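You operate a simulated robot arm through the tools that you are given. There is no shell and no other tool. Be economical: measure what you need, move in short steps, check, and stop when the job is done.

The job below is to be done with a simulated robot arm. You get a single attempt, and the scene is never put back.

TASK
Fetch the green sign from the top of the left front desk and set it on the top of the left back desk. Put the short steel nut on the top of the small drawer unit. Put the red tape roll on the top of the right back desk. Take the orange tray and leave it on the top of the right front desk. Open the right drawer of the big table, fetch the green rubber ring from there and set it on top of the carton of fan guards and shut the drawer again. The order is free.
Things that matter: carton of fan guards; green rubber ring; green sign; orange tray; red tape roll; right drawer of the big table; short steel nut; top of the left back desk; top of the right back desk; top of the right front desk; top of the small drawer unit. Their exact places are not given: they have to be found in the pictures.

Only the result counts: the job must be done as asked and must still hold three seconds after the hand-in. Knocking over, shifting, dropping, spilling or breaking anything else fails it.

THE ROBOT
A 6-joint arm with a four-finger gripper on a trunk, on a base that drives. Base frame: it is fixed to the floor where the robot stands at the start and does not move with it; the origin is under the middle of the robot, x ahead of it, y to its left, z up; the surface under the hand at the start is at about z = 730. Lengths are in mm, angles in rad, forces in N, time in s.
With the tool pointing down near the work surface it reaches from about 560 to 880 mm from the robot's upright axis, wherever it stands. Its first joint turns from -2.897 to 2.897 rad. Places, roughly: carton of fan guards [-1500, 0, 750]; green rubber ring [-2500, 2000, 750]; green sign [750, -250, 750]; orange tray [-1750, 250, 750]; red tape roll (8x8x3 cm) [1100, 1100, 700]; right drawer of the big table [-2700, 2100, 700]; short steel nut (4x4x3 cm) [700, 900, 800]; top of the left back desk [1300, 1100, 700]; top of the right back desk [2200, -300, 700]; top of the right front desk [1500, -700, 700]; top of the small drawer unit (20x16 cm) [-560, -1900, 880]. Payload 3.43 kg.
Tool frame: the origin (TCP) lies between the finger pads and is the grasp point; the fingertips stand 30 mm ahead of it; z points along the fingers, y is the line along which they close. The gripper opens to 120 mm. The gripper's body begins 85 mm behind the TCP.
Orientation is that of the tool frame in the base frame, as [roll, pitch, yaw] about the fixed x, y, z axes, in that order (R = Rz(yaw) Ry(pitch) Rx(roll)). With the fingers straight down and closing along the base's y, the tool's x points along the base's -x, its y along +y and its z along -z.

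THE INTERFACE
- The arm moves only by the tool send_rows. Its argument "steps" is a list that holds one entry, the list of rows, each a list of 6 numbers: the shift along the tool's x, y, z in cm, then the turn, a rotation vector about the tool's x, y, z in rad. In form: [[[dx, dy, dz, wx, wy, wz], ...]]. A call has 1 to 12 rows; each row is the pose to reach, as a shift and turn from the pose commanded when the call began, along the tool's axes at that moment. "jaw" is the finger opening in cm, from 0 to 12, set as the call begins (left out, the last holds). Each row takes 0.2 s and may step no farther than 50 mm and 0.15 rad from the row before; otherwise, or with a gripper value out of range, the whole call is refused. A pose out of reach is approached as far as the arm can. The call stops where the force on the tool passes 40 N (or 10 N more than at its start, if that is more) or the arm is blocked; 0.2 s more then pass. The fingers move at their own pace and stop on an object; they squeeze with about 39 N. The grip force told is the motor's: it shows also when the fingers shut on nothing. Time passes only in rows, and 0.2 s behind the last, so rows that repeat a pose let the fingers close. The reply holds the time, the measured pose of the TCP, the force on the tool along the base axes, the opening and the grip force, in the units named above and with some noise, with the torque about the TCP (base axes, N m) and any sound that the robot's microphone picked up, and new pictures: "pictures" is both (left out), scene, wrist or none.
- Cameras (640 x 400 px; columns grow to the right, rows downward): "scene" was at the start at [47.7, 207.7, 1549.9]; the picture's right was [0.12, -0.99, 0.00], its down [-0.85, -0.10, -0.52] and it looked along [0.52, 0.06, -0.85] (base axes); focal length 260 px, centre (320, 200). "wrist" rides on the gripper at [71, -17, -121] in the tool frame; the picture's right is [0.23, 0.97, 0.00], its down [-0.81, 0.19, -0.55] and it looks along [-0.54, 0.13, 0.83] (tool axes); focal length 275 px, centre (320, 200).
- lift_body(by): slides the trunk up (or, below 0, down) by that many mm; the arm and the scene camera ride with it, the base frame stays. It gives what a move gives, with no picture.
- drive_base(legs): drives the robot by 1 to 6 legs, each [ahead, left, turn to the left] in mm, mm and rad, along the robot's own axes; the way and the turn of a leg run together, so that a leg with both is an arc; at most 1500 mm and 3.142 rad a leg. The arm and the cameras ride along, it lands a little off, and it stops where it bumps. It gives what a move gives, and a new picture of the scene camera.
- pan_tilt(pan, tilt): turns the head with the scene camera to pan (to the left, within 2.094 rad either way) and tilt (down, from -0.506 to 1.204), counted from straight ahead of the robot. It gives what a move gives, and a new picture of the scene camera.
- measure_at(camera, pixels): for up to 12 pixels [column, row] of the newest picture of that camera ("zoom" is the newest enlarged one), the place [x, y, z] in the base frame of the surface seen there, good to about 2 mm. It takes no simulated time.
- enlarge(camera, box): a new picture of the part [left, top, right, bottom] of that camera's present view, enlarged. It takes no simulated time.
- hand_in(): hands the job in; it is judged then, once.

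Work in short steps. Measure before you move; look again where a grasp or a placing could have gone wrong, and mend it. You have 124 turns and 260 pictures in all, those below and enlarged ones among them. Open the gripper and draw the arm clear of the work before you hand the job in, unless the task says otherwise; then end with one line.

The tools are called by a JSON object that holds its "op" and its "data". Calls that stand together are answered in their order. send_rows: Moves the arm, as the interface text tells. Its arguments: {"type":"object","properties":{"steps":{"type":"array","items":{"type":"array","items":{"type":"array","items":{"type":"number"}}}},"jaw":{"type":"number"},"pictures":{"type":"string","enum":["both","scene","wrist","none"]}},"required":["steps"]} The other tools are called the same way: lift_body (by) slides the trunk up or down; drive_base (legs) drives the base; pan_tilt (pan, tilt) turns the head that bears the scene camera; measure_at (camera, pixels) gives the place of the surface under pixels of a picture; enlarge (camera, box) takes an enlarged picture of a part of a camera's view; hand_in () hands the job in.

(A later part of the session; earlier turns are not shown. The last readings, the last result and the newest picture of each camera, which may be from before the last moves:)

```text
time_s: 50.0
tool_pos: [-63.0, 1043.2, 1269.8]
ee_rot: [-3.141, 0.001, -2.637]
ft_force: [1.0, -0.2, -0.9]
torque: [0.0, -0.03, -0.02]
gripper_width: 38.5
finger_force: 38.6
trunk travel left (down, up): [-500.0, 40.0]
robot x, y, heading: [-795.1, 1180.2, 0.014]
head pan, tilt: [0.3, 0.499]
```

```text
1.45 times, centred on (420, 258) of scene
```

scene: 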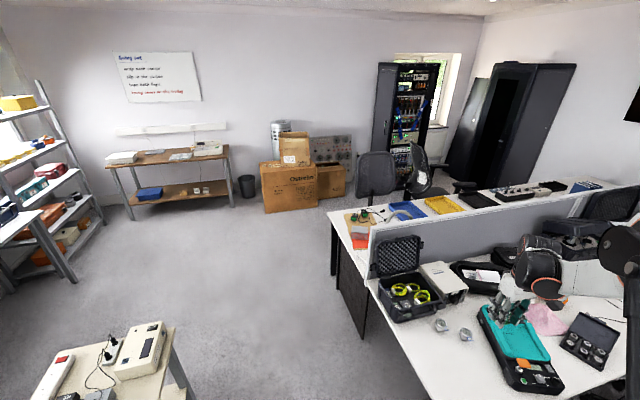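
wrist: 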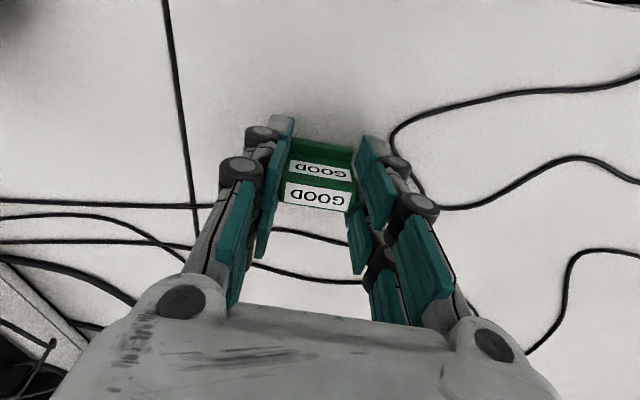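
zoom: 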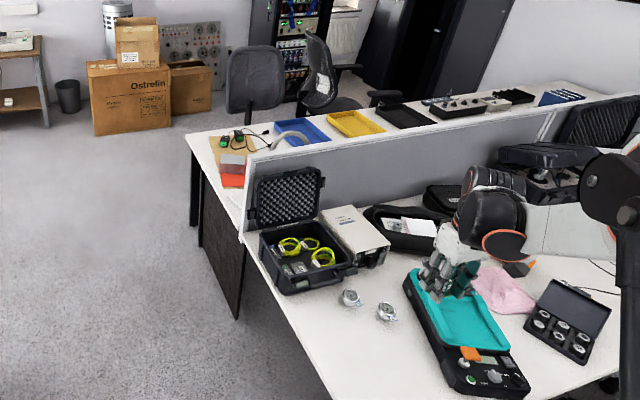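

The corridor is about 1 m wide. Drive on to the left end of the back desk.

{"op": "drive_base", "data": {"legs": [[685, 462, 0], [685, 462, 0]]}}

{"op": "pan_tilt", "data": {"pan": -0.9, "tilt": 0.6}}

```text
time_s: 58.4
tool_pos: [1303.7, 1969.6, 1270.3]
ee_rot: [3.141, 0.0, -2.649]
ft_force: [-0.5, 0.2, -0.4]
torque: [-0.01, 0.02, 0.0]
gripper_width: 38.6
finger_force: 39.3
trunk travel left (down, up): [-500.0, 40.0]
robot x, y, heading: [574.6, 2113.9, 0.003]
head pan, tilt: [0.3, 0.499]
```

scene: 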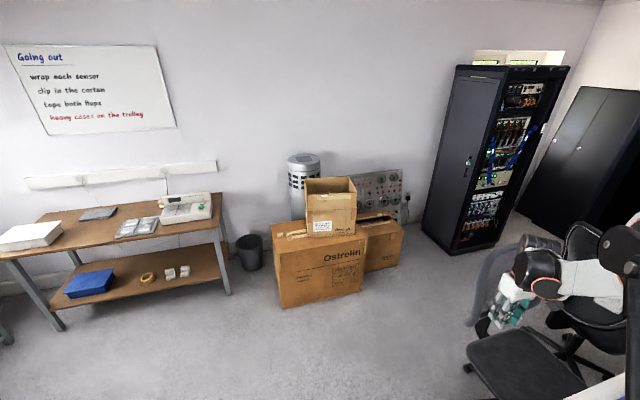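

```text
time_s: 59.8
tool_pos: [1303.9, 1968.6, 1269.6]
ee_rot: [3.142, -0.001, -2.65]
ft_force: [0.9, -0.3, 0.0]
torque: [0.02, 0.0, 0.02]
gripper_width: 38.6
finger_force: 39.1
trunk travel left (down, up): [-500.0, 40.0]
robot x, y, heading: [576.2, 2117.9, 0.0]
head pan, tilt: [-0.901, 0.6]
```

scene: 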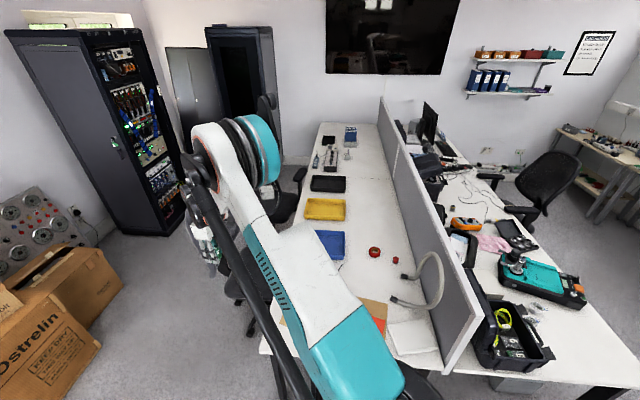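

The whole back desk row is visible. Enlarge around the red objects (375,252) and (395,260), and the far end.

{"op": "enlarge", "data": {"camera": "scene", "box": [280, 220, 460, 332]}}

{"op": "enlarge", "data": {"camera": "scene", "box": [290, 110, 418, 190]}}

{"op": "measure_at", "data": {"camera": "scene", "pixels": [[374, 251], [395, 261], [330, 245], [350, 270], [340, 285], [405, 305], [370, 300], [325, 210], [328, 185], [360, 190], [345, 140], [400, 240]]}}

{"op": "measure_at", "data": {"camera": "scene", "pixels": [[275, 190], [295, 185], [325, 150], [410, 335], [440, 350], [260, 350], [420, 270], [365, 165], [380, 215], [240, 310], [375, 320], [318, 240]]}}

```text
3.56 times, centred on (370, 276) of scene
```

zoom: 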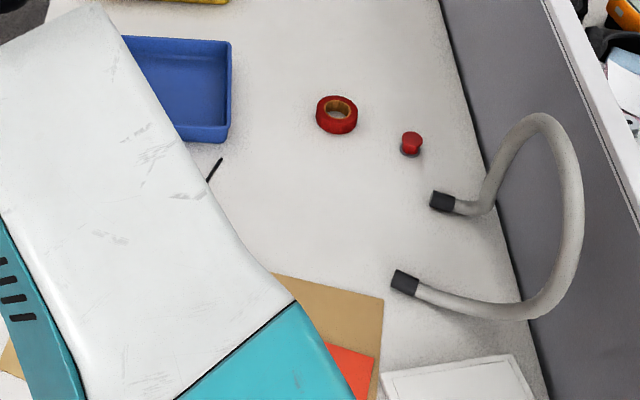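

```text
5.00 times, centred on (354, 150) of scene
```

zoom: 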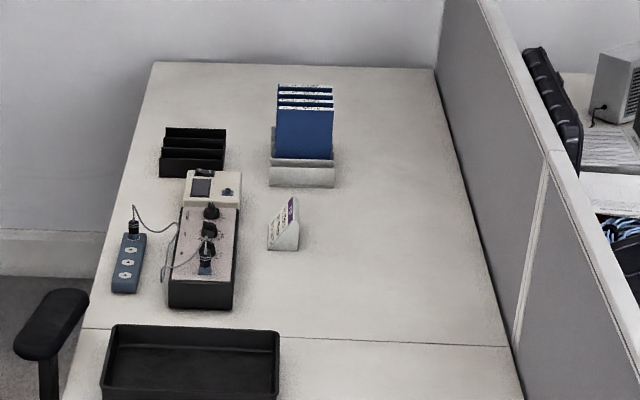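

```text
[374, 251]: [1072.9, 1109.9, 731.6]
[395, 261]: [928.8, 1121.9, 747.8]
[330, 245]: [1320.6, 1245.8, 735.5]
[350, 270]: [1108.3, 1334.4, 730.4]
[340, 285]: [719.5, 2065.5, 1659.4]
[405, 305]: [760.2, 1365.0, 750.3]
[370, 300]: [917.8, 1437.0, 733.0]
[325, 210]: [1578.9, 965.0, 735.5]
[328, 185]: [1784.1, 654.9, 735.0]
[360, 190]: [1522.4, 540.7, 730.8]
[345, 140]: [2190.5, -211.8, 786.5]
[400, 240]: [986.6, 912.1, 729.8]
```

```text
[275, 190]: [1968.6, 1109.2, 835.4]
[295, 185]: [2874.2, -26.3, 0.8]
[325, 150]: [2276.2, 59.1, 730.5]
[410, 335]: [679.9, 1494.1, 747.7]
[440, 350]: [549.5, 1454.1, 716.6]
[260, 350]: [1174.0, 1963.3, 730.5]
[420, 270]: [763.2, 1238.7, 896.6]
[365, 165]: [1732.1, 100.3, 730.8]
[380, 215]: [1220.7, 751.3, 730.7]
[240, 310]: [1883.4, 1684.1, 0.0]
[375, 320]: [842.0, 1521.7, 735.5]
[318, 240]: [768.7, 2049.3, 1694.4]
```

Tape roll at (1073,1110); right back desk starts just past the black tray. I look down at my own base to learn its footprint and at the chairs.

{"op": "pan_tilt", "data": {"pan": -0.5, "tilt": 1.2}}

{"op": "pan_tilt", "data": {"pan": -0.35, "tilt": 0.7}}

```text
time_s: 60.8
tool_pos: [1304.6, 1968.9, 1269.6]
ee_rot: [3.14, 0.0, -2.648]
ft_force: [0.0, 0.7, -0.5]
torque: [-0.01, 0.0, -0.02]
gripper_width: 38.4
finger_force: 38.9
trunk travel left (down, up): [-500.0, 40.0]
robot x, y, heading: [577.4, 2116.8, 0.003]
head pan, tilt: [-0.499, 1.201]
```

scene: 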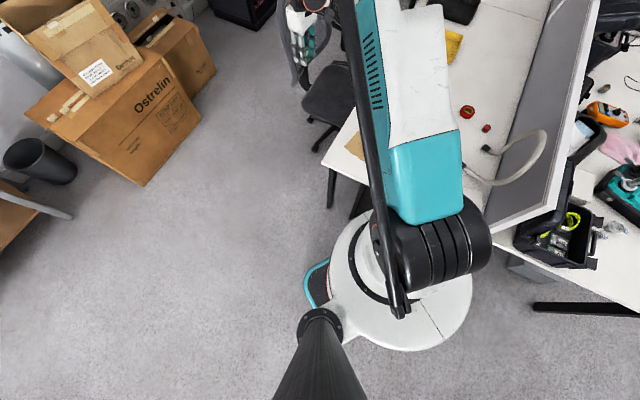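

```text
time_s: 61.8
tool_pos: [1303.4, 1969.3, 1269.6]
ee_rot: [-3.141, 0.0, -2.651]
ft_force: [0.1, -0.2, -0.6]
torque: [-0.02, 0.0, 0.01]
gripper_width: 38.8
finger_force: 39.2
trunk travel left (down, up): [-500.0, 40.0]
robot x, y, heading: [571.4, 2114.7, 0.001]
head pan, tilt: [-0.351, 0.7]
```

scene: 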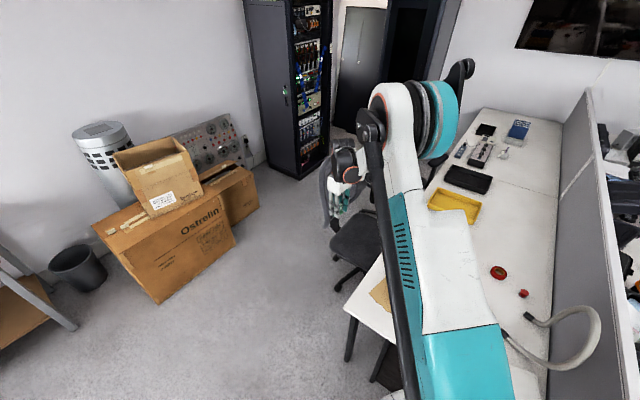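

Measure the chair in this view, then look down again to measure my own base edge.

{"op": "measure_at", "data": {"camera": "scene", "pixels": [[345, 240], [338, 285], [350, 250], [335, 225], [230, 190], [165, 300], [240, 215], [280, 180], [330, 155], [350, 315], [300, 260], [332, 200]]}}

{"op": "pan_tilt", "data": {"pan": -0.5, "tilt": 1.2}}

{"op": "measure_at", "data": {"camera": "scene", "pixels": [[307, 285], [318, 264], [320, 300], [325, 285], [345, 240], [400, 348], [470, 290], [310, 148], [320, 118], [305, 100], [340, 90], [340, 345]]}}

```text
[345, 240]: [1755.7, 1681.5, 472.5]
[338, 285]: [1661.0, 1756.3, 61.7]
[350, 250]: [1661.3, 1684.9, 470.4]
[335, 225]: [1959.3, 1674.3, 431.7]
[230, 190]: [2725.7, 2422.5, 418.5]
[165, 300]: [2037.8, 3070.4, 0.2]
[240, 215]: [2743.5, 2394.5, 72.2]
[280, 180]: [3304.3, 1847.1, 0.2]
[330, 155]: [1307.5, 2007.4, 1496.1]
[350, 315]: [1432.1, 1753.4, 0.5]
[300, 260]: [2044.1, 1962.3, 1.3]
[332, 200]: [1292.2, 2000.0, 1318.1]
```

```text
time_s: 62.7
tool_pos: [1303.2, 1969.7, 1268.9]
ee_rot: [3.141, 0.0, -2.649]
ft_force: [-0.3, 0.1, -0.4]
torque: [0.02, 0.02, 0.03]
gripper_width: 38.8
finger_force: 39.3
trunk travel left (down, up): [-500.0, 40.0]
robot x, y, heading: [573.7, 2119.5, 0.006]
head pan, tilt: [-0.499, 1.201]
```

scene: 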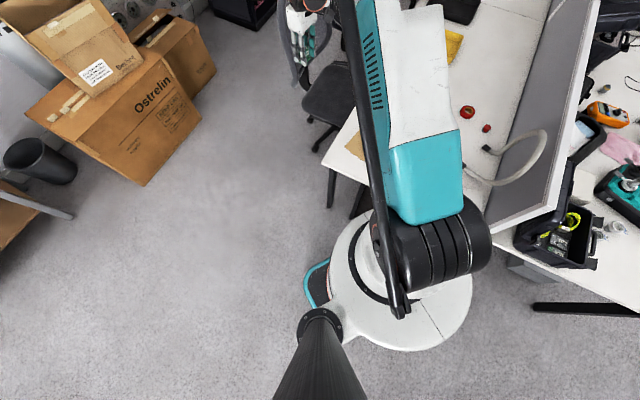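

```text
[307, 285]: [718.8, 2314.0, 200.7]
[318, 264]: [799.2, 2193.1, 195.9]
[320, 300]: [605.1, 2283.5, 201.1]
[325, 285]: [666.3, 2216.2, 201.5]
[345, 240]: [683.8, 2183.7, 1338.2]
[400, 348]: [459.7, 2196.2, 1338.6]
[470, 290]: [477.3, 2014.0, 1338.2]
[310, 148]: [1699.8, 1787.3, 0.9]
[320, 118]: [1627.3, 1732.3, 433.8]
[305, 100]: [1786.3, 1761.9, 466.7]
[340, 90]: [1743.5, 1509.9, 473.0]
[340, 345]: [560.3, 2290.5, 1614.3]
```

A chair occupies the long side near the tape, so I work from the desk's left end: turn to face along the desk's end edge, then shift right to ~40 mm from the desk.

{"op": "drive_base", "data": {"legs": [[0, 0, 0.59], [-116, -220, 0]]}}

{"op": "pan_tilt", "data": {"pan": -1.2, "tilt": 1.0}}

```text
time_s: 66.1
tool_pos: [1286.3, 2153.9, 1269.3]
ee_rot: [-3.141, 0.0, -2.06]
ft_force: [0.2, -0.6, -0.4]
torque: [0.02, -0.02, 0.0]
gripper_width: 38.6
finger_force: 39.8
trunk travel left (down, up): [-500.0, 40.0]
robot x, y, heading: [597.7, 1869.5, 0.59]
head pan, tilt: [-0.499, 1.201]
```

scene: 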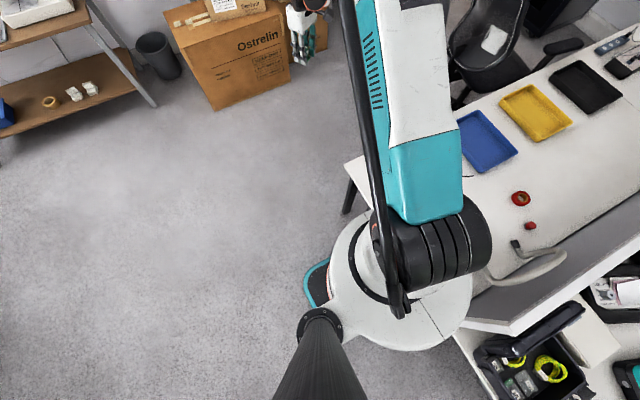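

```text
time_s: 67.2
tool_pos: [1285.7, 2154.6, 1268.5]
ee_rot: [3.141, 0.0, -2.06]
ft_force: [-1.2, 0.2, 0.1]
torque: [0.01, 0.01, -0.01]
gripper_width: 38.9
finger_force: 39.0
trunk travel left (down, up): [-500.0, 40.0]
robot x, y, heading: [598.3, 1872.4, 0.589]
head pan, tilt: [-1.201, 1.0]
```

scene: 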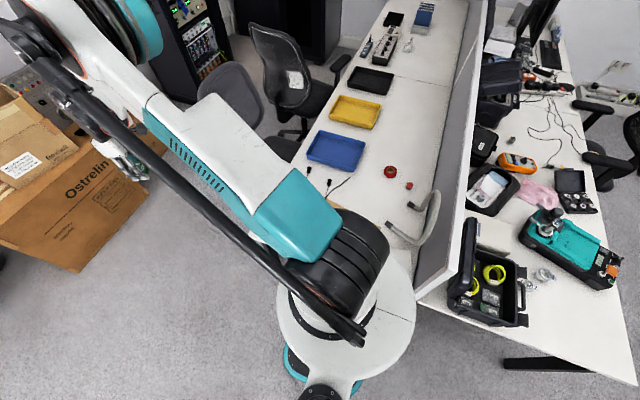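

Measure the free area on the left back desk near the tray, cable ends and hose.

{"op": "enlarge", "data": {"camera": "scene", "box": [290, 130, 450, 230]}}

{"op": "measure_at", "data": {"camera": "zoom", "pixels": [[150, 235], [75, 200], [400, 170], [475, 230], [405, 370], [500, 300], [280, 280], [240, 220], [340, 250], [90, 130], [60, 90]]}}

```text
4.00 times, centred on (370, 180) of scene
```

zoom: 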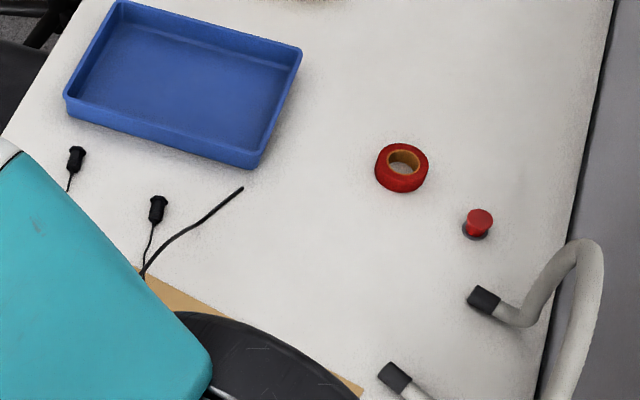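

```text
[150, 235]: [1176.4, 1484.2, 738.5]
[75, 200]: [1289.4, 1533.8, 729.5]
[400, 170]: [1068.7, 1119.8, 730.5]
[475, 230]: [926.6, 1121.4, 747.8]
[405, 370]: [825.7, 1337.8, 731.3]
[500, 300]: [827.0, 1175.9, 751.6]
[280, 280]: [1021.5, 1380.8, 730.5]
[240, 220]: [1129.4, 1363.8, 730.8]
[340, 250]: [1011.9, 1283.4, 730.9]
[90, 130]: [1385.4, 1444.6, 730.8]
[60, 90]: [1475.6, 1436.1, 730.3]
```

Free spot around (1054,1284). I swing the arm clockwise 1.30 rad about the robot axis at full height, in two equal calls.

{"op": "send_rows", "data": {"steps": [[[3.21, -3.62, 0, 0, 0, 0.065], [6.65, -7.02, 0, 0, 0, 0.13], [10.3, -10.19, 0, 0, 0, 0.195], [14.15, -13.11, 0, 0, 0, 0.26], [18.18, -15.78, 0, 0, 0, 0.325], [22.37, -18.18, 0, 0, 0, 0.39], [26.71, -20.31, 0, 0, 0, 0.455], [31.19, -22.14, 0, 0, 0, 0.52], [35.77, -23.69, 0, 0, 0, 0.585], [40.44, -24.93, 0, 0, 0, 0.65]]], "pictures": "none"}}

{"op": "send_rows", "data": {"steps": [[[3.21, -3.62, 0, 0, 0, 0.065], [6.65, -7.02, 0, 0, 0, 0.13], [10.3, -10.19, 0, 0, 0, 0.195], [14.15, -13.11, 0, 0, 0, 0.26], [18.18, -15.78, 0, 0, 0, 0.325], [22.37, -18.18, 0, 0, 0, 0.39], [26.71, -20.31, 0, 0, 0, 0.455], [31.19, -22.14, 0, 0, 0, 0.52], [35.77, -23.69, 0, 0, 0, 0.585], [40.44, -24.93, 0, 0, 0, 0.65]]]}}

```text
time_s: 69.4
tool_pos: [1315.9, 1677.5, 1271.3]
ee_rot: [3.14, 0.001, -2.71]
ft_force: [-0.8, -0.9, -1.0]
torque: [0.03, -0.02, 0.02]
gripper_width: 38.7
finger_force: 39.6
trunk travel left (down, up): [-500.0, 40.0]
robot x, y, heading: [602.8, 1870.5, 0.59]
head pan, tilt: [-1.201, 1.0]
```

```text
time_s: 71.6
tool_pos: [1053.7, 1282.3, 1269.5]
ee_rot: [3.139, -0.001, 2.922]
ft_force: [-1.4, -1.2, -0.1]
torque: [0.03, -0.02, 0.02]
gripper_width: 38.7
finger_force: 39.0
trunk travel left (down, up): [-500.0, 40.0]
robot x, y, heading: [597.8, 1871.5, 0.588]
head pan, tilt: [-1.201, 1.0]
```

scene: 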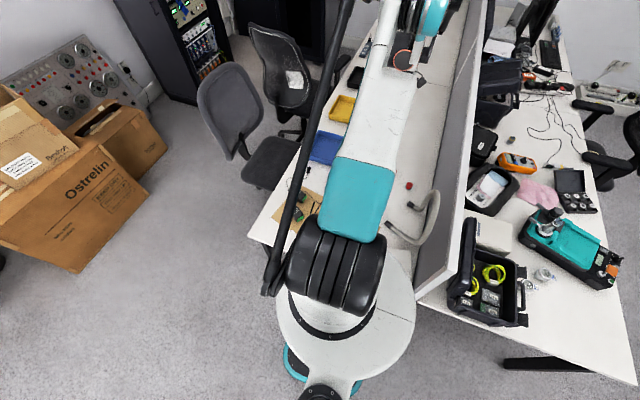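
wrist: 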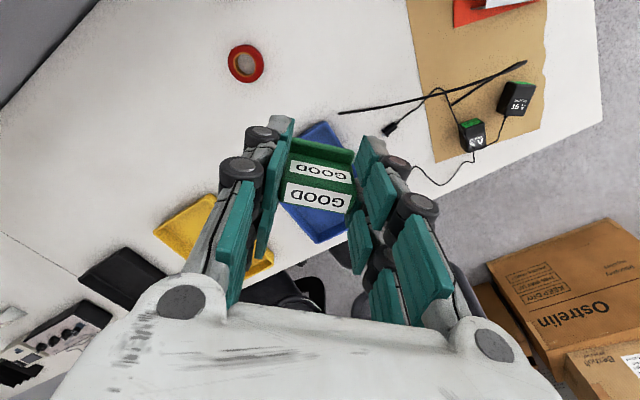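

The spot below is clear in the wrist view. Lower the trunk 350 mm.

{"op": "lift_body", "data": {"by": -350}}

{"op": "send_rows", "data": {"steps": [[[0, 0, 5, 0, 0, 0], [0, 0, 9, 0, 0, 0], [0, 0, 11, 0, 0, 0]]]}}

```text
time_s: 75.0
tool_pos: [1054.3, 1283.4, 920.0]
ee_rot: [-3.141, 0.001, 2.924]
ft_force: [-0.4, -0.3, -0.9]
torque: [0.02, 0.02, -0.01]
gripper_width: 38.6
finger_force: 39.2
trunk travel left (down, up): [-150.0, 390.0]
robot x, y, heading: [594.8, 1870.5, 0.596]
head pan, tilt: [-1.201, 1.0]
```

```text
time_s: 75.8
tool_pos: [1054.6, 1282.1, 809.9]
ee_rot: [3.141, 0.001, 2.924]
ft_force: [-0.5, 1.4, -0.4]
torque: [0.04, 0.02, 0.0]
gripper_width: 38.8
finger_force: 38.5
trunk travel left (down, up): [-150.0, 390.0]
robot x, y, heading: [599.9, 1873.4, 0.589]
head pan, tilt: [-1.201, 1.0]
```

scene: 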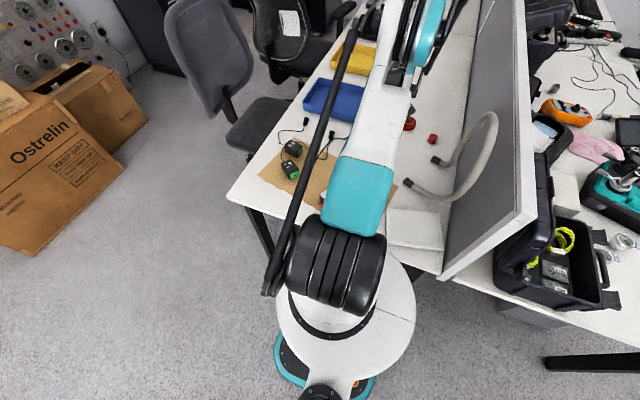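
wrist: 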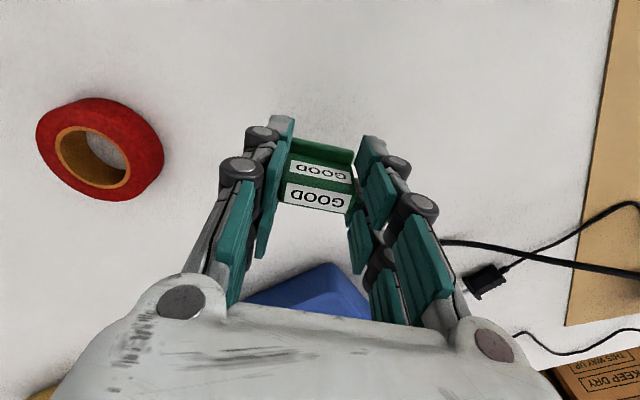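

Clear spot. Lower 39.5 mm and release, opening modestly, then rise.

{"op": "send_rows", "data": {"steps": [[[0, 0, 2.5, 0, 0, 0], [0, 0, 3.6, 0, 0, 0], [0, 0, 3.95, 0, 0, 0]]], "pictures": "none"}}

{"op": "send_rows", "data": {"steps": [[[0, 0, 0, 0, 0, 0], [0, 0, 0, 0, 0, 0], [0, 0, -3, 0, 0, 0], [0, 0, -7, 0, 0, 0], [0, 0, -12, 0, 0, 0]]], "jaw": 7, "pictures": "wrist"}}

```text
time_s: 76.6
tool_pos: [1055.5, 1284.7, 770.4]
ee_rot: [-3.141, 0.001, 2.924]
ft_force: [0.3, -0.2, -0.4]
torque: [0.03, -0.02, 0.0]
gripper_width: 38.6
finger_force: 38.8
trunk travel left (down, up): [-150.0, 390.0]
robot x, y, heading: [600.2, 1866.2, 0.592]
head pan, tilt: [-1.201, 1.0]
```

```text
time_s: 77.8
tool_pos: [1055.1, 1285.2, 892.2]
ee_rot: [-3.14, 0.0, 2.923]
ft_force: [0.5, -0.5, -1.0]
torque: [0.02, 0.0, 0.03]
gripper_width: 70.1
finger_force: 0.2
trunk travel left (down, up): [-150.0, 390.0]
robot x, y, heading: [598.1, 1871.4, 0.589]
head pan, tilt: [-1.201, 1.0]
```

wrist: 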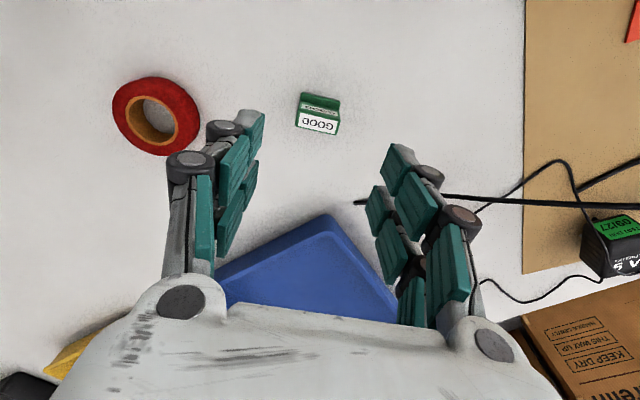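

The sign stands on the left back desk. Now measure the tape roll at (157,115).

{"op": "enlarge", "data": {"camera": "wrist", "box": [93, 70, 221, 150]}}

{"op": "measure_at", "data": {"camera": "wrist", "pixels": [[120, 112], [195, 110], [150, 85], [160, 145], [157, 115], [185, 95], [130, 135]]}}

```text
5.00 times, centred on (157, 110) of wrist
```

zoom: 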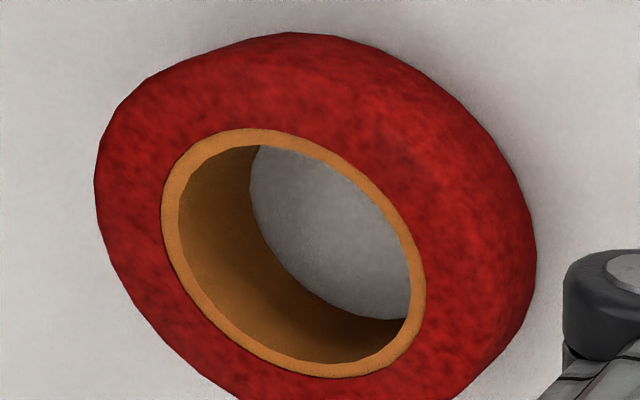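

```text
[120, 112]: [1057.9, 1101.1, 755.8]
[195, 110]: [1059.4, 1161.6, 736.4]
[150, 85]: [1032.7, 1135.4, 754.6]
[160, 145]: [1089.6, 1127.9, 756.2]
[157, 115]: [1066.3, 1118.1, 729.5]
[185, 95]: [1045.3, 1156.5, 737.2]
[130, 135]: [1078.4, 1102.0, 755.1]
```

Measure the core ring's rim for the exact centre.

{"op": "measure_at", "data": {"camera": "zoom", "pixels": [[168, 210], [419, 300], [235, 136], [320, 372], [400, 235], [200, 310], [330, 155], [250, 355], [105, 180], [290, 40], [520, 220]]}}

```text
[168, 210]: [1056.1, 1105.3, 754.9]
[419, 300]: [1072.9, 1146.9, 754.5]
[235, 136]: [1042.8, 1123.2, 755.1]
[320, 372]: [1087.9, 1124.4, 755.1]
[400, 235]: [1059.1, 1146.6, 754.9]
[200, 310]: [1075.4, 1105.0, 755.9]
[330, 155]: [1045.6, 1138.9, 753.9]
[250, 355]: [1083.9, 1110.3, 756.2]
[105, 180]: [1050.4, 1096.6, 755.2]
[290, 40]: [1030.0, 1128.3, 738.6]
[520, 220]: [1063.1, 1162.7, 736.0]
```

Tape centre (1065,1125), top z 755; that is 880 mm away. I shift the base 40 mm nearer (still ~30 mm off the desk end).

{"op": "drive_base", "data": {"legs": [[-28, -40, 0]]}}

```text
time_s: 78.7
tool_pos: [1058.0, 1274.4, 891.8]
ee_rot: [3.14, 0.001, 2.934]
ft_force: [-0.2, -0.2, -0.5]
torque: [0.02, -0.01, -0.03]
gripper_width: 69.9
finger_force: 0.1
trunk travel left (down, up): [-150.0, 390.0]
robot x, y, heading: [597.4, 1857.2, 0.603]
head pan, tilt: [-1.201, 1.0]
stopped in leg 1: the robot was blocked; the commanded pose is now the measured one
```

scene: 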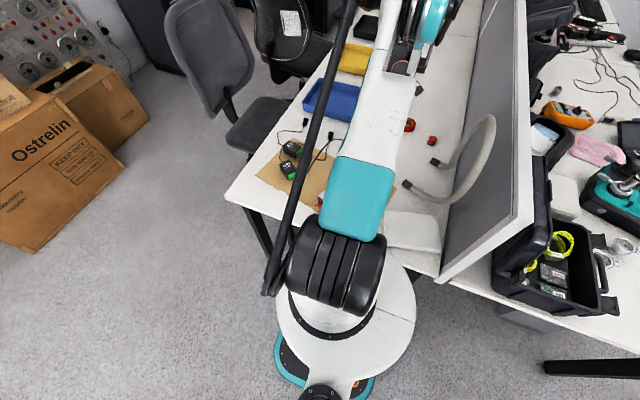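

The base touched and stopped; reach is now ~869 mm, enough. Move above the tape with jaws open 11 cm.

{"op": "send_rows", "data": {"steps": [[[-0.94, -3.6, 0, 0, 0, 0], [-1.9, -7.2, 0, 0, 0, 0], [-2.8, -10.9, 0, 0, 0, 0], [-3.76, -14.48, 0, 0, 0, 0], [-3.76, -14.48, 4, 0, 0, 0], [-3.76, -14.48, 6, 0, 0, 0]]], "jaw": 11}}

```text
time_s: 80.1
tool_pos: [1066.0, 1127.0, 831.7]
ee_rot: [-3.141, 0.001, 2.933]
ft_force: [0.3, -0.1, -0.2]
torque: [-0.04, 0.02, 0.0]
gripper_width: 109.7
finger_force: 0.0
trunk travel left (down, up): [-150.0, 390.0]
robot x, y, heading: [593.9, 1854.2, 0.603]
head pan, tilt: [-1.201, 1.0]
```

scene: 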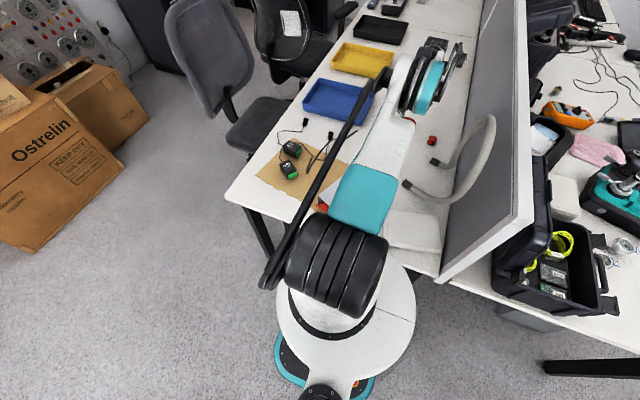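
wrist: 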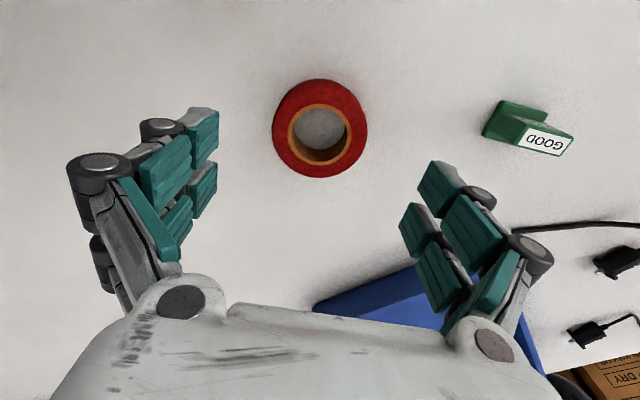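

Aligned. Descend to z≈764 and close on the roll.

{"op": "send_rows", "data": {"steps": [[[0, 0, 3.5, 0, 0, 0], [0, 0, 5.8, 0, 0, 0], [0, 0, 6.75, 0, 0, 0]]], "pictures": "none"}}

{"op": "send_rows", "data": {"steps": [[[0, 0, 0, 0, 0, 0], [0, 0, 0, 0, 0, 0], [0, 0, 0, 0, 0, 0]]], "jaw": 6, "pictures": "wrist"}}

```text
time_s: 80.9
tool_pos: [1052.2, 1143.6, 778.1]
ee_rot: [-3.138, 0.002, 2.933]
ft_force: [-0.7, 0.1, -0.5]
torque: [0.03, -0.01, 0.0]
gripper_width: 110.1
finger_force: 0.0
out of reach, approached as far as the arm can: row 1, 2, 3
trunk travel left (down, up): [-150.0, 390.0]
robot x, y, heading: [597.5, 1858.2, 0.606]
head pan, tilt: [-1.201, 1.0]
```

```text
time_s: 81.7
tool_pos: [1052.3, 1144.5, 780.1]
ee_rot: [-3.139, 0.002, 2.934]
ft_force: [-1.2, -12.3, 31.1]
torque: [-1.53, 0.05, -0.09]
gripper_width: 73.6
finger_force: 11.7
trunk travel left (down, up): [-150.0, 390.0]
robot x, y, heading: [600.0, 1855.7, 0.603]
head pan, tilt: [-1.201, 1.0]
```

wrist: 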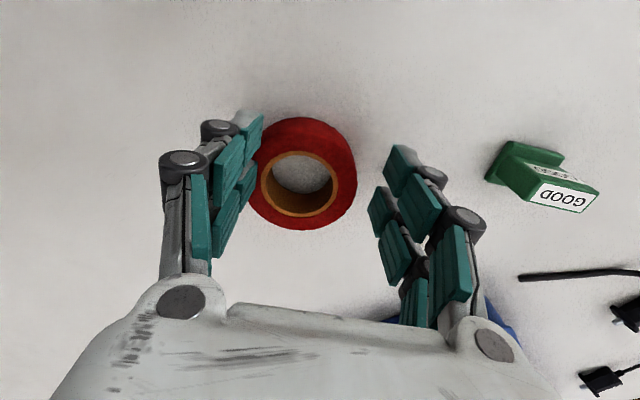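

Out of reach at that height: a finger sits on the roll. Open, go back to hover; then I'll lower the trunk instead.

{"op": "send_rows", "data": {"steps": [[[0, 0, 0, 0, 0, 0], [0, 0, -3, 0, 0, 0], [0, 0, -5.5, 0, 0, 0]]], "jaw": 11, "pictures": "wrist"}}

{"op": "measure_at", "data": {"camera": "wrist", "pixels": [[300, 130]]}}

```text
time_s: 82.5
tool_pos: [1054.4, 1144.1, 834.1]
ee_rot: [3.141, -0.001, 2.933]
ft_force: [0.1, 0.7, 1.1]
torque: [0.01, 0.03, -0.02]
gripper_width: 110.6
finger_force: 0.0
trunk travel left (down, up): [-150.0, 390.0]
robot x, y, heading: [593.6, 1858.3, 0.606]
head pan, tilt: [-1.201, 1.0]
```

wrist: 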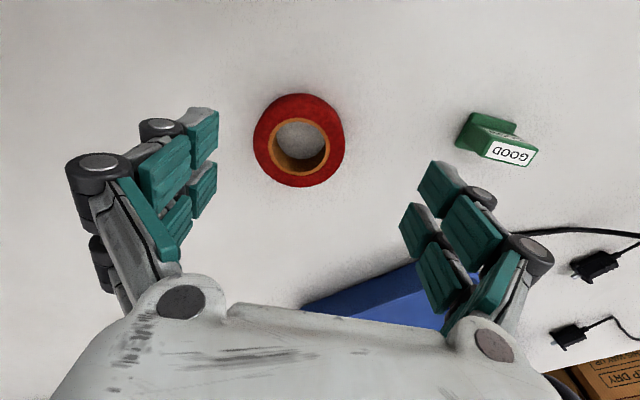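

```text
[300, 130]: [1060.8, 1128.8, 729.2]
```

Measure the ring's rim again to see if it moved.

{"op": "measure_at", "data": {"camera": "wrist", "pixels": [[275, 137], [328, 140], [297, 119], [303, 170]]}}

{"op": "lift_body", "data": {"by": -66}}

```text
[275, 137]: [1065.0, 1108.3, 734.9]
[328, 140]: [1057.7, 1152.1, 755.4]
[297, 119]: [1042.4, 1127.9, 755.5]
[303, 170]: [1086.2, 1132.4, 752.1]
```

```text
time_s: 83.5
tool_pos: [1054.4, 1144.8, 768.5]
ee_rot: [-3.142, 0.0, 2.934]
ft_force: [-0.7, -0.1, 0.8]
torque: [0.03, 0.02, 0.01]
gripper_width: 109.9
finger_force: 0.0
trunk travel left (down, up): [-84.0, 456.0]
robot x, y, heading: [592.4, 1857.6, 0.606]
head pan, tilt: [-1.201, 1.0]
```

Roll centre now (1064,1129). Fine shift onto it at this height, then close.

{"op": "send_rows", "data": {"steps": [[[-0.65, -0.7, 0, 0, 0, 0], [-1.2, -1.36, 0, 0, 0, 0], [-1.2, -1.36, 0.35, 0, 0, 0]]], "pictures": "wrist"}}

{"op": "send_rows", "data": {"steps": [[[0, 0, 0, 0, 0, 0], [0, 0, 0, 0, 0, 0], [0, 0, 0, 0, 0, 0]]], "jaw": 6, "pictures": "wrist"}}

```text
time_s: 84.3
tool_pos: [1062.7, 1127.6, 764.9]
ee_rot: [3.141, 0.0, 2.935]
ft_force: [0.1, -0.4, 0.7]
torque: [0.02, -0.02, 0.03]
gripper_width: 109.9
finger_force: 0.1
trunk travel left (down, up): [-84.0, 456.0]
robot x, y, heading: [595.4, 1862.1, 0.606]
head pan, tilt: [-1.201, 1.0]
```

wrist: 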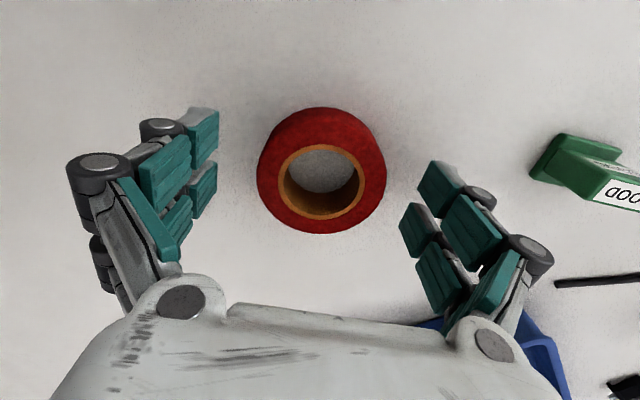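

```text
time_s: 85.1
tool_pos: [1063.1, 1127.9, 764.1]
ee_rot: [-3.139, -0.001, 2.934]
ft_force: [1.0, -1.2, 3.9]
torque: [-0.02, -0.06, 0.0]
gripper_width: 69.6
finger_force: 39.8
trunk travel left (down, up): [-84.0, 456.0]
robot x, y, heading: [595.3, 1858.7, 0.602]
head pan, tilt: [-1.201, 1.0]
```

wrist: 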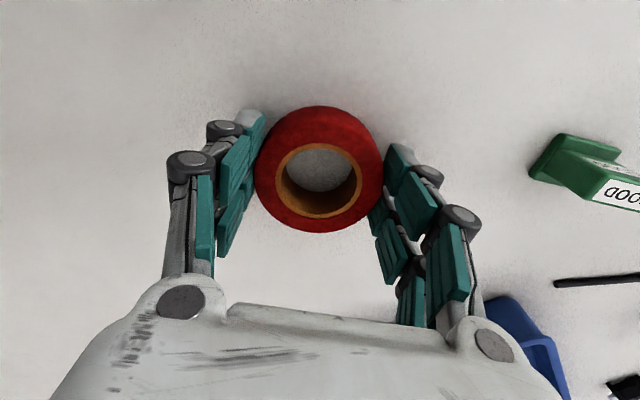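

Gripped. Lift with the trunk by 440 mm and look at the way behind the chairs.

{"op": "lift_body", "data": {"by": 440}}

{"op": "drive_base", "data": {"legs": [[0, 230, 0]]}}

{"op": "pan_tilt", "data": {"pan": -0.8, "tilt": 0.6}}

{"op": "pan_tilt", "data": {"pan": -0.3, "tilt": 0.6}}

{"op": "measure_at", "data": {"camera": "scene", "pixels": [[320, 300], [200, 300], [100, 330], [350, 230], [420, 280], [250, 220], [300, 180], [450, 250], [400, 200], [350, 160]]}}

```text
refused: 440 is not a number from -400 to 400
```

```text
time_s: 86.8
tool_pos: [933.4, 1317.8, 764.7]
ee_rot: [-3.139, 0.001, 2.935]
ft_force: [0.9, 0.2, 2.7]
torque: [0.05, -0.01, 0.01]
gripper_width: 69.8
finger_force: 39.3
trunk travel left (down, up): [-84.0, 456.0]
robot x, y, heading: [463.5, 2047.5, 0.611]
head pan, tilt: [-1.201, 1.0]
```

scene: 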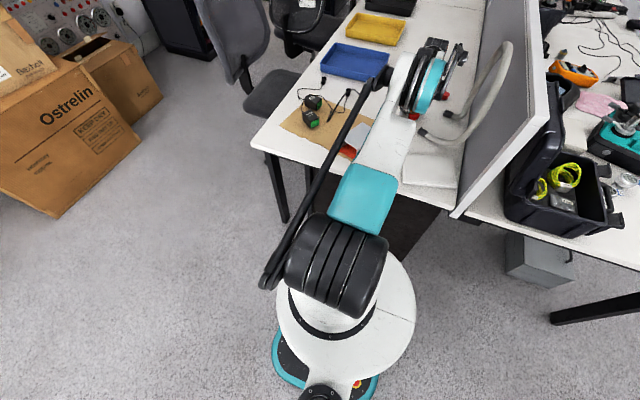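

```text
time_s: 87.7
tool_pos: [932.7, 1317.0, 763.9]
ee_rot: [-3.14, 0.0, 2.934]
ft_force: [0.5, -0.8, 3.2]
torque: [-0.04, -0.05, 0.0]
gripper_width: 69.7
finger_force: 38.6
trunk travel left (down, up): [-84.0, 456.0]
robot x, y, heading: [464.7, 2046.4, 0.604]
head pan, tilt: [-0.799, 0.6]
```

scene: 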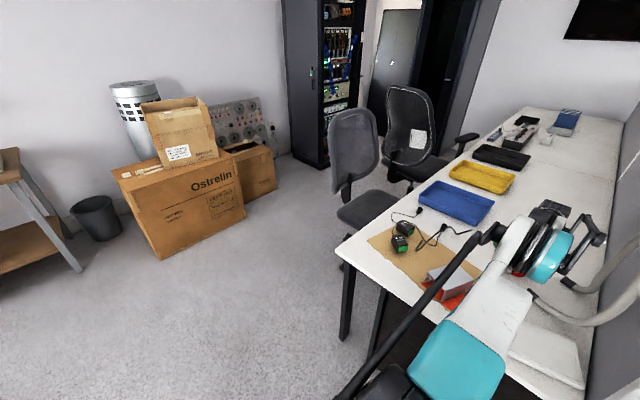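

```text
time_s: 88.7
tool_pos: [933.1, 1318.2, 765.0]
ee_rot: [-3.14, -0.001, 2.934]
ft_force: [1.0, -1.6, 3.0]
torque: [-0.03, -0.09, 0.0]
gripper_width: 69.6
finger_force: 38.6
trunk travel left (down, up): [-84.0, 456.0]
robot x, y, heading: [465.3, 2046.9, 0.609]
head pan, tilt: [-0.3, 0.6]
```

scene: 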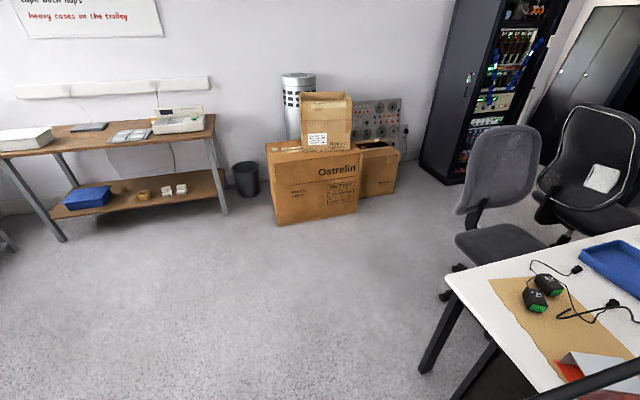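

```text
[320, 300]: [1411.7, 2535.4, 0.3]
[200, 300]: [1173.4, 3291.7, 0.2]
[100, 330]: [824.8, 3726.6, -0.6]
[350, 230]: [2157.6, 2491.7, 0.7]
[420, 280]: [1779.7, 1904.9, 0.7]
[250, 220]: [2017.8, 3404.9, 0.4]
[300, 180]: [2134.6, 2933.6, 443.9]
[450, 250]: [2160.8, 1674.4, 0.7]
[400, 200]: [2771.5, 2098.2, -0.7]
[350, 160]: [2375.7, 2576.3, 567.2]
```

The lift was refused, so the base moved with the roll still low. I check the sign and surroundings before lifting.

{"op": "send_rows", "data": {"steps": [[[0, 0, -3, 0, 0, 0], [0, 0, -7, 0, 0, 0]]], "pictures": "wrist"}}

{"op": "pan_tilt", "data": {"pan": -1.4, "tilt": 0.8}}

```text
time_s: 89.2
tool_pos: [932.0, 1318.3, 835.6]
ee_rot: [3.141, 0.0, 2.935]
ft_force: [-0.9, -0.3, -0.9]
torque: [0.0, 0.0, 0.0]
gripper_width: 69.6
finger_force: 38.9
trunk travel left (down, up): [-84.0, 456.0]
robot x, y, heading: [463.4, 2047.2, 0.603]
head pan, tilt: [-0.3, 0.6]
```

wrist: 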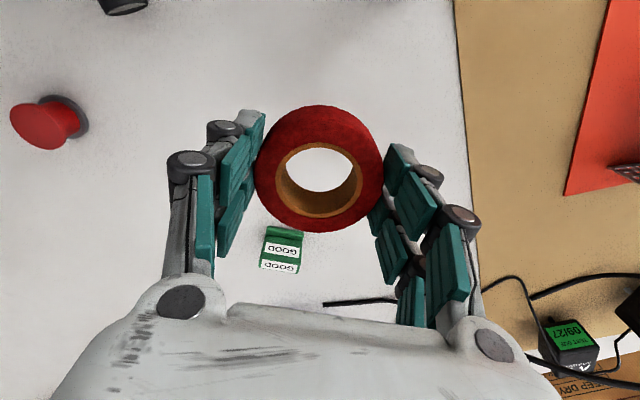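

```text
time_s: 90.6
tool_pos: [932.7, 1318.8, 835.4]
ee_rot: [-3.141, 0.0, 2.933]
ft_force: [0.2, -0.1, -0.2]
torque: [-0.01, 0.02, -0.04]
gripper_width: 69.4
finger_force: 39.0
trunk travel left (down, up): [-84.0, 456.0]
robot x, y, heading: [461.6, 2047.3, 0.605]
head pan, tilt: [-1.4, 0.799]
```

scene: 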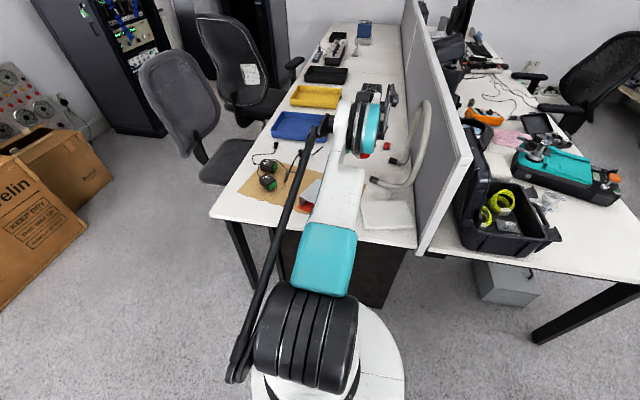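

Sign and knob are undisturbed. Lift the trunk 390 and measure chairs and rack.

{"op": "lift_body", "data": {"by": 390}}

{"op": "pan_tilt", "data": {"pan": -0.9, "tilt": 0.6}}

```text
time_s: 94.3
tool_pos: [933.5, 1318.1, 1224.7]
ee_rot: [3.141, 0.001, 2.934]
ft_force: [0.2, -0.4, 0.2]
torque: [0.0, -0.02, 0.02]
gripper_width: 69.5
finger_force: 39.1
trunk travel left (down, up): [-474.0, 66.0]
robot x, y, heading: [463.3, 2046.8, 0.605]
head pan, tilt: [-1.4, 0.799]
```

```text
time_s: 95.3
tool_pos: [931.5, 1317.4, 1224.6]
ee_rot: [3.141, -0.001, 2.934]
ft_force: [-0.3, -1.0, 0.0]
torque: [0.01, -0.02, 0.0]
gripper_width: 69.5
finger_force: 39.4
trunk travel left (down, up): [-474.0, 66.0]
robot x, y, heading: [467.7, 2046.6, 0.606]
head pan, tilt: [-0.901, 0.6]
```

scene: 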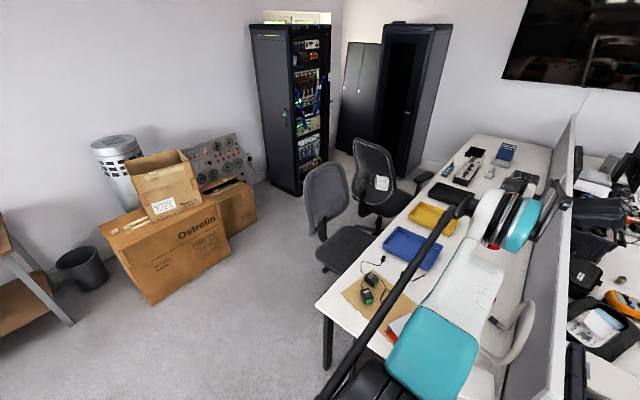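

{"op": "measure_at", "data": {"camera": "scene", "pixels": [[327, 190], [312, 205], [345, 190], [320, 255], [345, 260], [375, 160], [357, 160], [360, 205], [300, 190], [330, 165], [278, 185], [258, 200]]}}

{"op": "measure_at", "data": {"camera": "scene", "pixels": [[410, 178], [395, 175], [440, 165], [230, 270], [252, 215], [350, 175], [340, 210], [343, 225], [310, 215], [370, 178], [430, 120], [345, 150]]}}

```text
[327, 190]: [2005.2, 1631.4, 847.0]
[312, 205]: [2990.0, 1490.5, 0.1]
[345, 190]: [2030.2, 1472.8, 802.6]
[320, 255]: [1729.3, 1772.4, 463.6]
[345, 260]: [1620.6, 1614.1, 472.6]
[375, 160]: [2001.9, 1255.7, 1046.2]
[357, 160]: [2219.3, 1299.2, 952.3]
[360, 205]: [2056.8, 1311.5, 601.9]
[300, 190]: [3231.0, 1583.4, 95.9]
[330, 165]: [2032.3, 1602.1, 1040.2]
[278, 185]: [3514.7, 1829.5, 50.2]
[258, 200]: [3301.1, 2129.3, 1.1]
```

```text
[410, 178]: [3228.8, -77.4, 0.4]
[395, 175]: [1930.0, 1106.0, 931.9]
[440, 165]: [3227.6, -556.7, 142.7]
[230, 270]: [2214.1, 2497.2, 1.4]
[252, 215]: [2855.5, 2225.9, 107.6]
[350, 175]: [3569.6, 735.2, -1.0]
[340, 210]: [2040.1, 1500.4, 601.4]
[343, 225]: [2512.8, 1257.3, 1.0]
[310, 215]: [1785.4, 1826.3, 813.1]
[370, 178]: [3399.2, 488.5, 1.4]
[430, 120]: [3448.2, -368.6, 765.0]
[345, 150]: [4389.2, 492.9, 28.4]
```

The lane behind the chairs (n≈3000) is free. First turn right 1.57 so the arm points towards the desk side, then go left to n≈3000.

{"op": "drive_base", "data": {"legs": [[0, 0, -1.57], [0, 1470, 0]]}}

{"op": "pan_tilt", "data": {"pan": 0.0, "tilt": 0.6}}

```text
time_s: 106.4
tool_pos: [940.5, 2404.5, 1223.7]
ee_rot: [-3.138, 0.0, 1.353]
ft_force: [0.0, 1.3, 0.0]
torque: [-0.01, 0.04, 0.01]
gripper_width: 69.3
finger_force: 39.2
trunk travel left (down, up): [-474.0, 66.0]
robot x, y, heading: [1676.6, 2862.1, -0.975]
head pan, tilt: [-0.901, 0.6]
```

scene: 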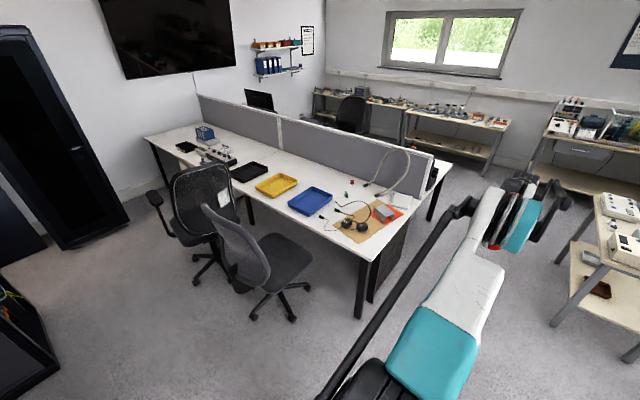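

```text
time_s: 107.6
tool_pos: [941.2, 2405.0, 1225.3]
ee_rot: [3.141, -0.001, 1.349]
ft_force: [0.1, 0.0, -1.3]
torque: [0.01, 0.01, -0.02]
gripper_width: 69.2
finger_force: 38.9
trunk travel left (down, up): [-474.0, 66.0]
robot x, y, heading: [1678.3, 2859.5, -0.975]
head pan, tilt: [0.0, 0.6]
```

scene: 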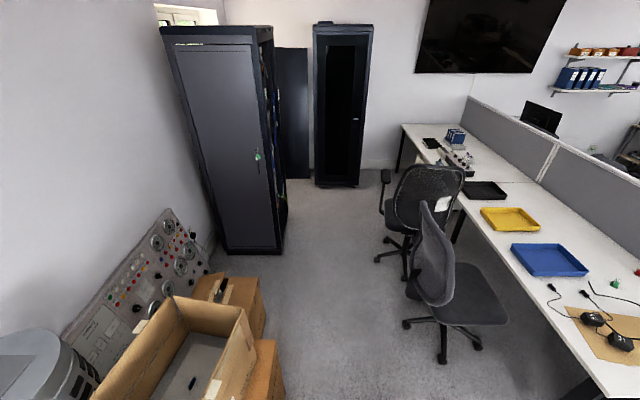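

Good view of the lane. Measure chairs' casters, rack and cabinet bases.

{"op": "measure_at", "data": {"camera": "scene", "pixels": [[377, 260], [404, 325], [408, 275], [384, 240], [443, 360], [278, 248], [286, 210], [225, 250], [282, 390], [352, 186], [318, 180], [415, 185]]}}

{"op": "measure_at", "data": {"camera": "scene", "pixels": [[385, 176], [385, 205], [430, 170], [440, 230], [262, 330], [460, 225], [500, 178], [470, 165], [455, 150], [487, 150], [450, 195], [520, 190]]}}

```text
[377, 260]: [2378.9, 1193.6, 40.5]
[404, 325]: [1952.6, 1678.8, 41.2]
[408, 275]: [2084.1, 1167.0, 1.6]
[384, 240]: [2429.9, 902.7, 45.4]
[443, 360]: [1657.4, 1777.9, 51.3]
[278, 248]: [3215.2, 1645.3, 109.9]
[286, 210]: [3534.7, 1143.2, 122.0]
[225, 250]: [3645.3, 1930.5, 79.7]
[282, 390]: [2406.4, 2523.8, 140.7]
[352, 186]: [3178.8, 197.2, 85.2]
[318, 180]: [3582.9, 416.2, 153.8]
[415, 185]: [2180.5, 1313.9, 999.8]
```

```text
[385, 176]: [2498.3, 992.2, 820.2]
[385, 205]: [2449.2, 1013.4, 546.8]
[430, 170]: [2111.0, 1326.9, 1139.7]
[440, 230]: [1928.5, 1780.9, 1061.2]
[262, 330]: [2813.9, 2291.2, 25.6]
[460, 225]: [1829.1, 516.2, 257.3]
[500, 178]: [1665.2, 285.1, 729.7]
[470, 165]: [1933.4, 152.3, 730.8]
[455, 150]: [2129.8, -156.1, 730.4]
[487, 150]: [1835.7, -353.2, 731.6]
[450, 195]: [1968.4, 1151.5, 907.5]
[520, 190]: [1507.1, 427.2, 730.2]
```

Path is clear: chairs reach n≈2700 (top z 1140), rack begins n≈3570, cabinet t>1600. Raise 60 mm more, then drive ahead 2.5 m.

{"op": "lift_body", "data": {"by": 60}}

{"op": "drive_base", "data": {"legs": [[1260, 40, 0], [1260, 0, 0]]}}

{"op": "pan_tilt", "data": {"pan": -1.2, "tilt": 0.7}}

```text
time_s: 108.6
tool_pos: [939.8, 2405.2, 1284.2]
ee_rot: [3.14, 0.0, 1.351]
ft_force: [-0.5, 0.0, -0.3]
torque: [-0.01, -0.04, 0.0]
gripper_width: 69.2
finger_force: 39.6
trunk travel left (down, up): [-534.0, 6.0]
robot x, y, heading: [1676.6, 2865.2, -0.981]
head pan, tilt: [0.0, 0.6]
```

```text
time_s: 120.9
tool_pos: [2411.9, 327.3, 1284.4]
ee_rot: [-3.14, 0.0, 1.366]
ft_force: [0.6, -0.9, -0.3]
torque: [0.03, 0.03, 0.02]
gripper_width: 68.8
finger_force: 39.6
trunk travel left (down, up): [-534.0, 6.0]
robot x, y, heading: [3137.5, 797.2, -0.962]
head pan, tilt: [0.0, 0.6]
```

scene: 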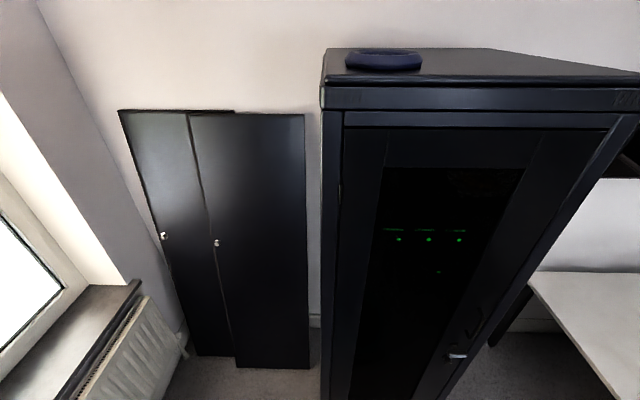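

```text
time_s: 122.3
tool_pos: [2413.2, 327.6, 1285.2]
ee_rot: [3.141, 0.0, 1.365]
ft_force: [-0.2, 0.6, -0.4]
torque: [0.02, 0.01, -0.03]
gripper_width: 68.9
finger_force: 39.0
trunk travel left (down, up): [-534.0, 6.0]
robot x, y, heading: [3136.5, 799.9, -0.96]
head pan, tilt: [-1.201, 0.7]
```

scene: 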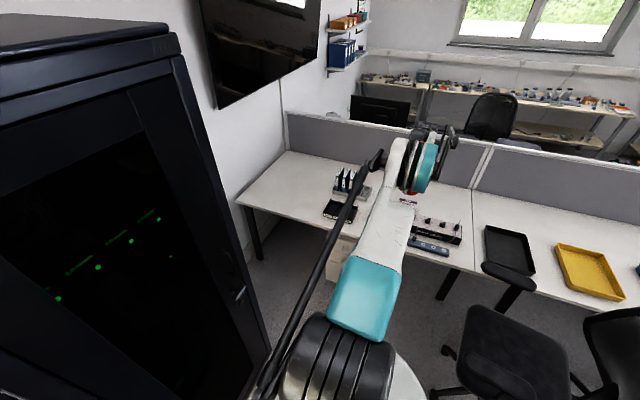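

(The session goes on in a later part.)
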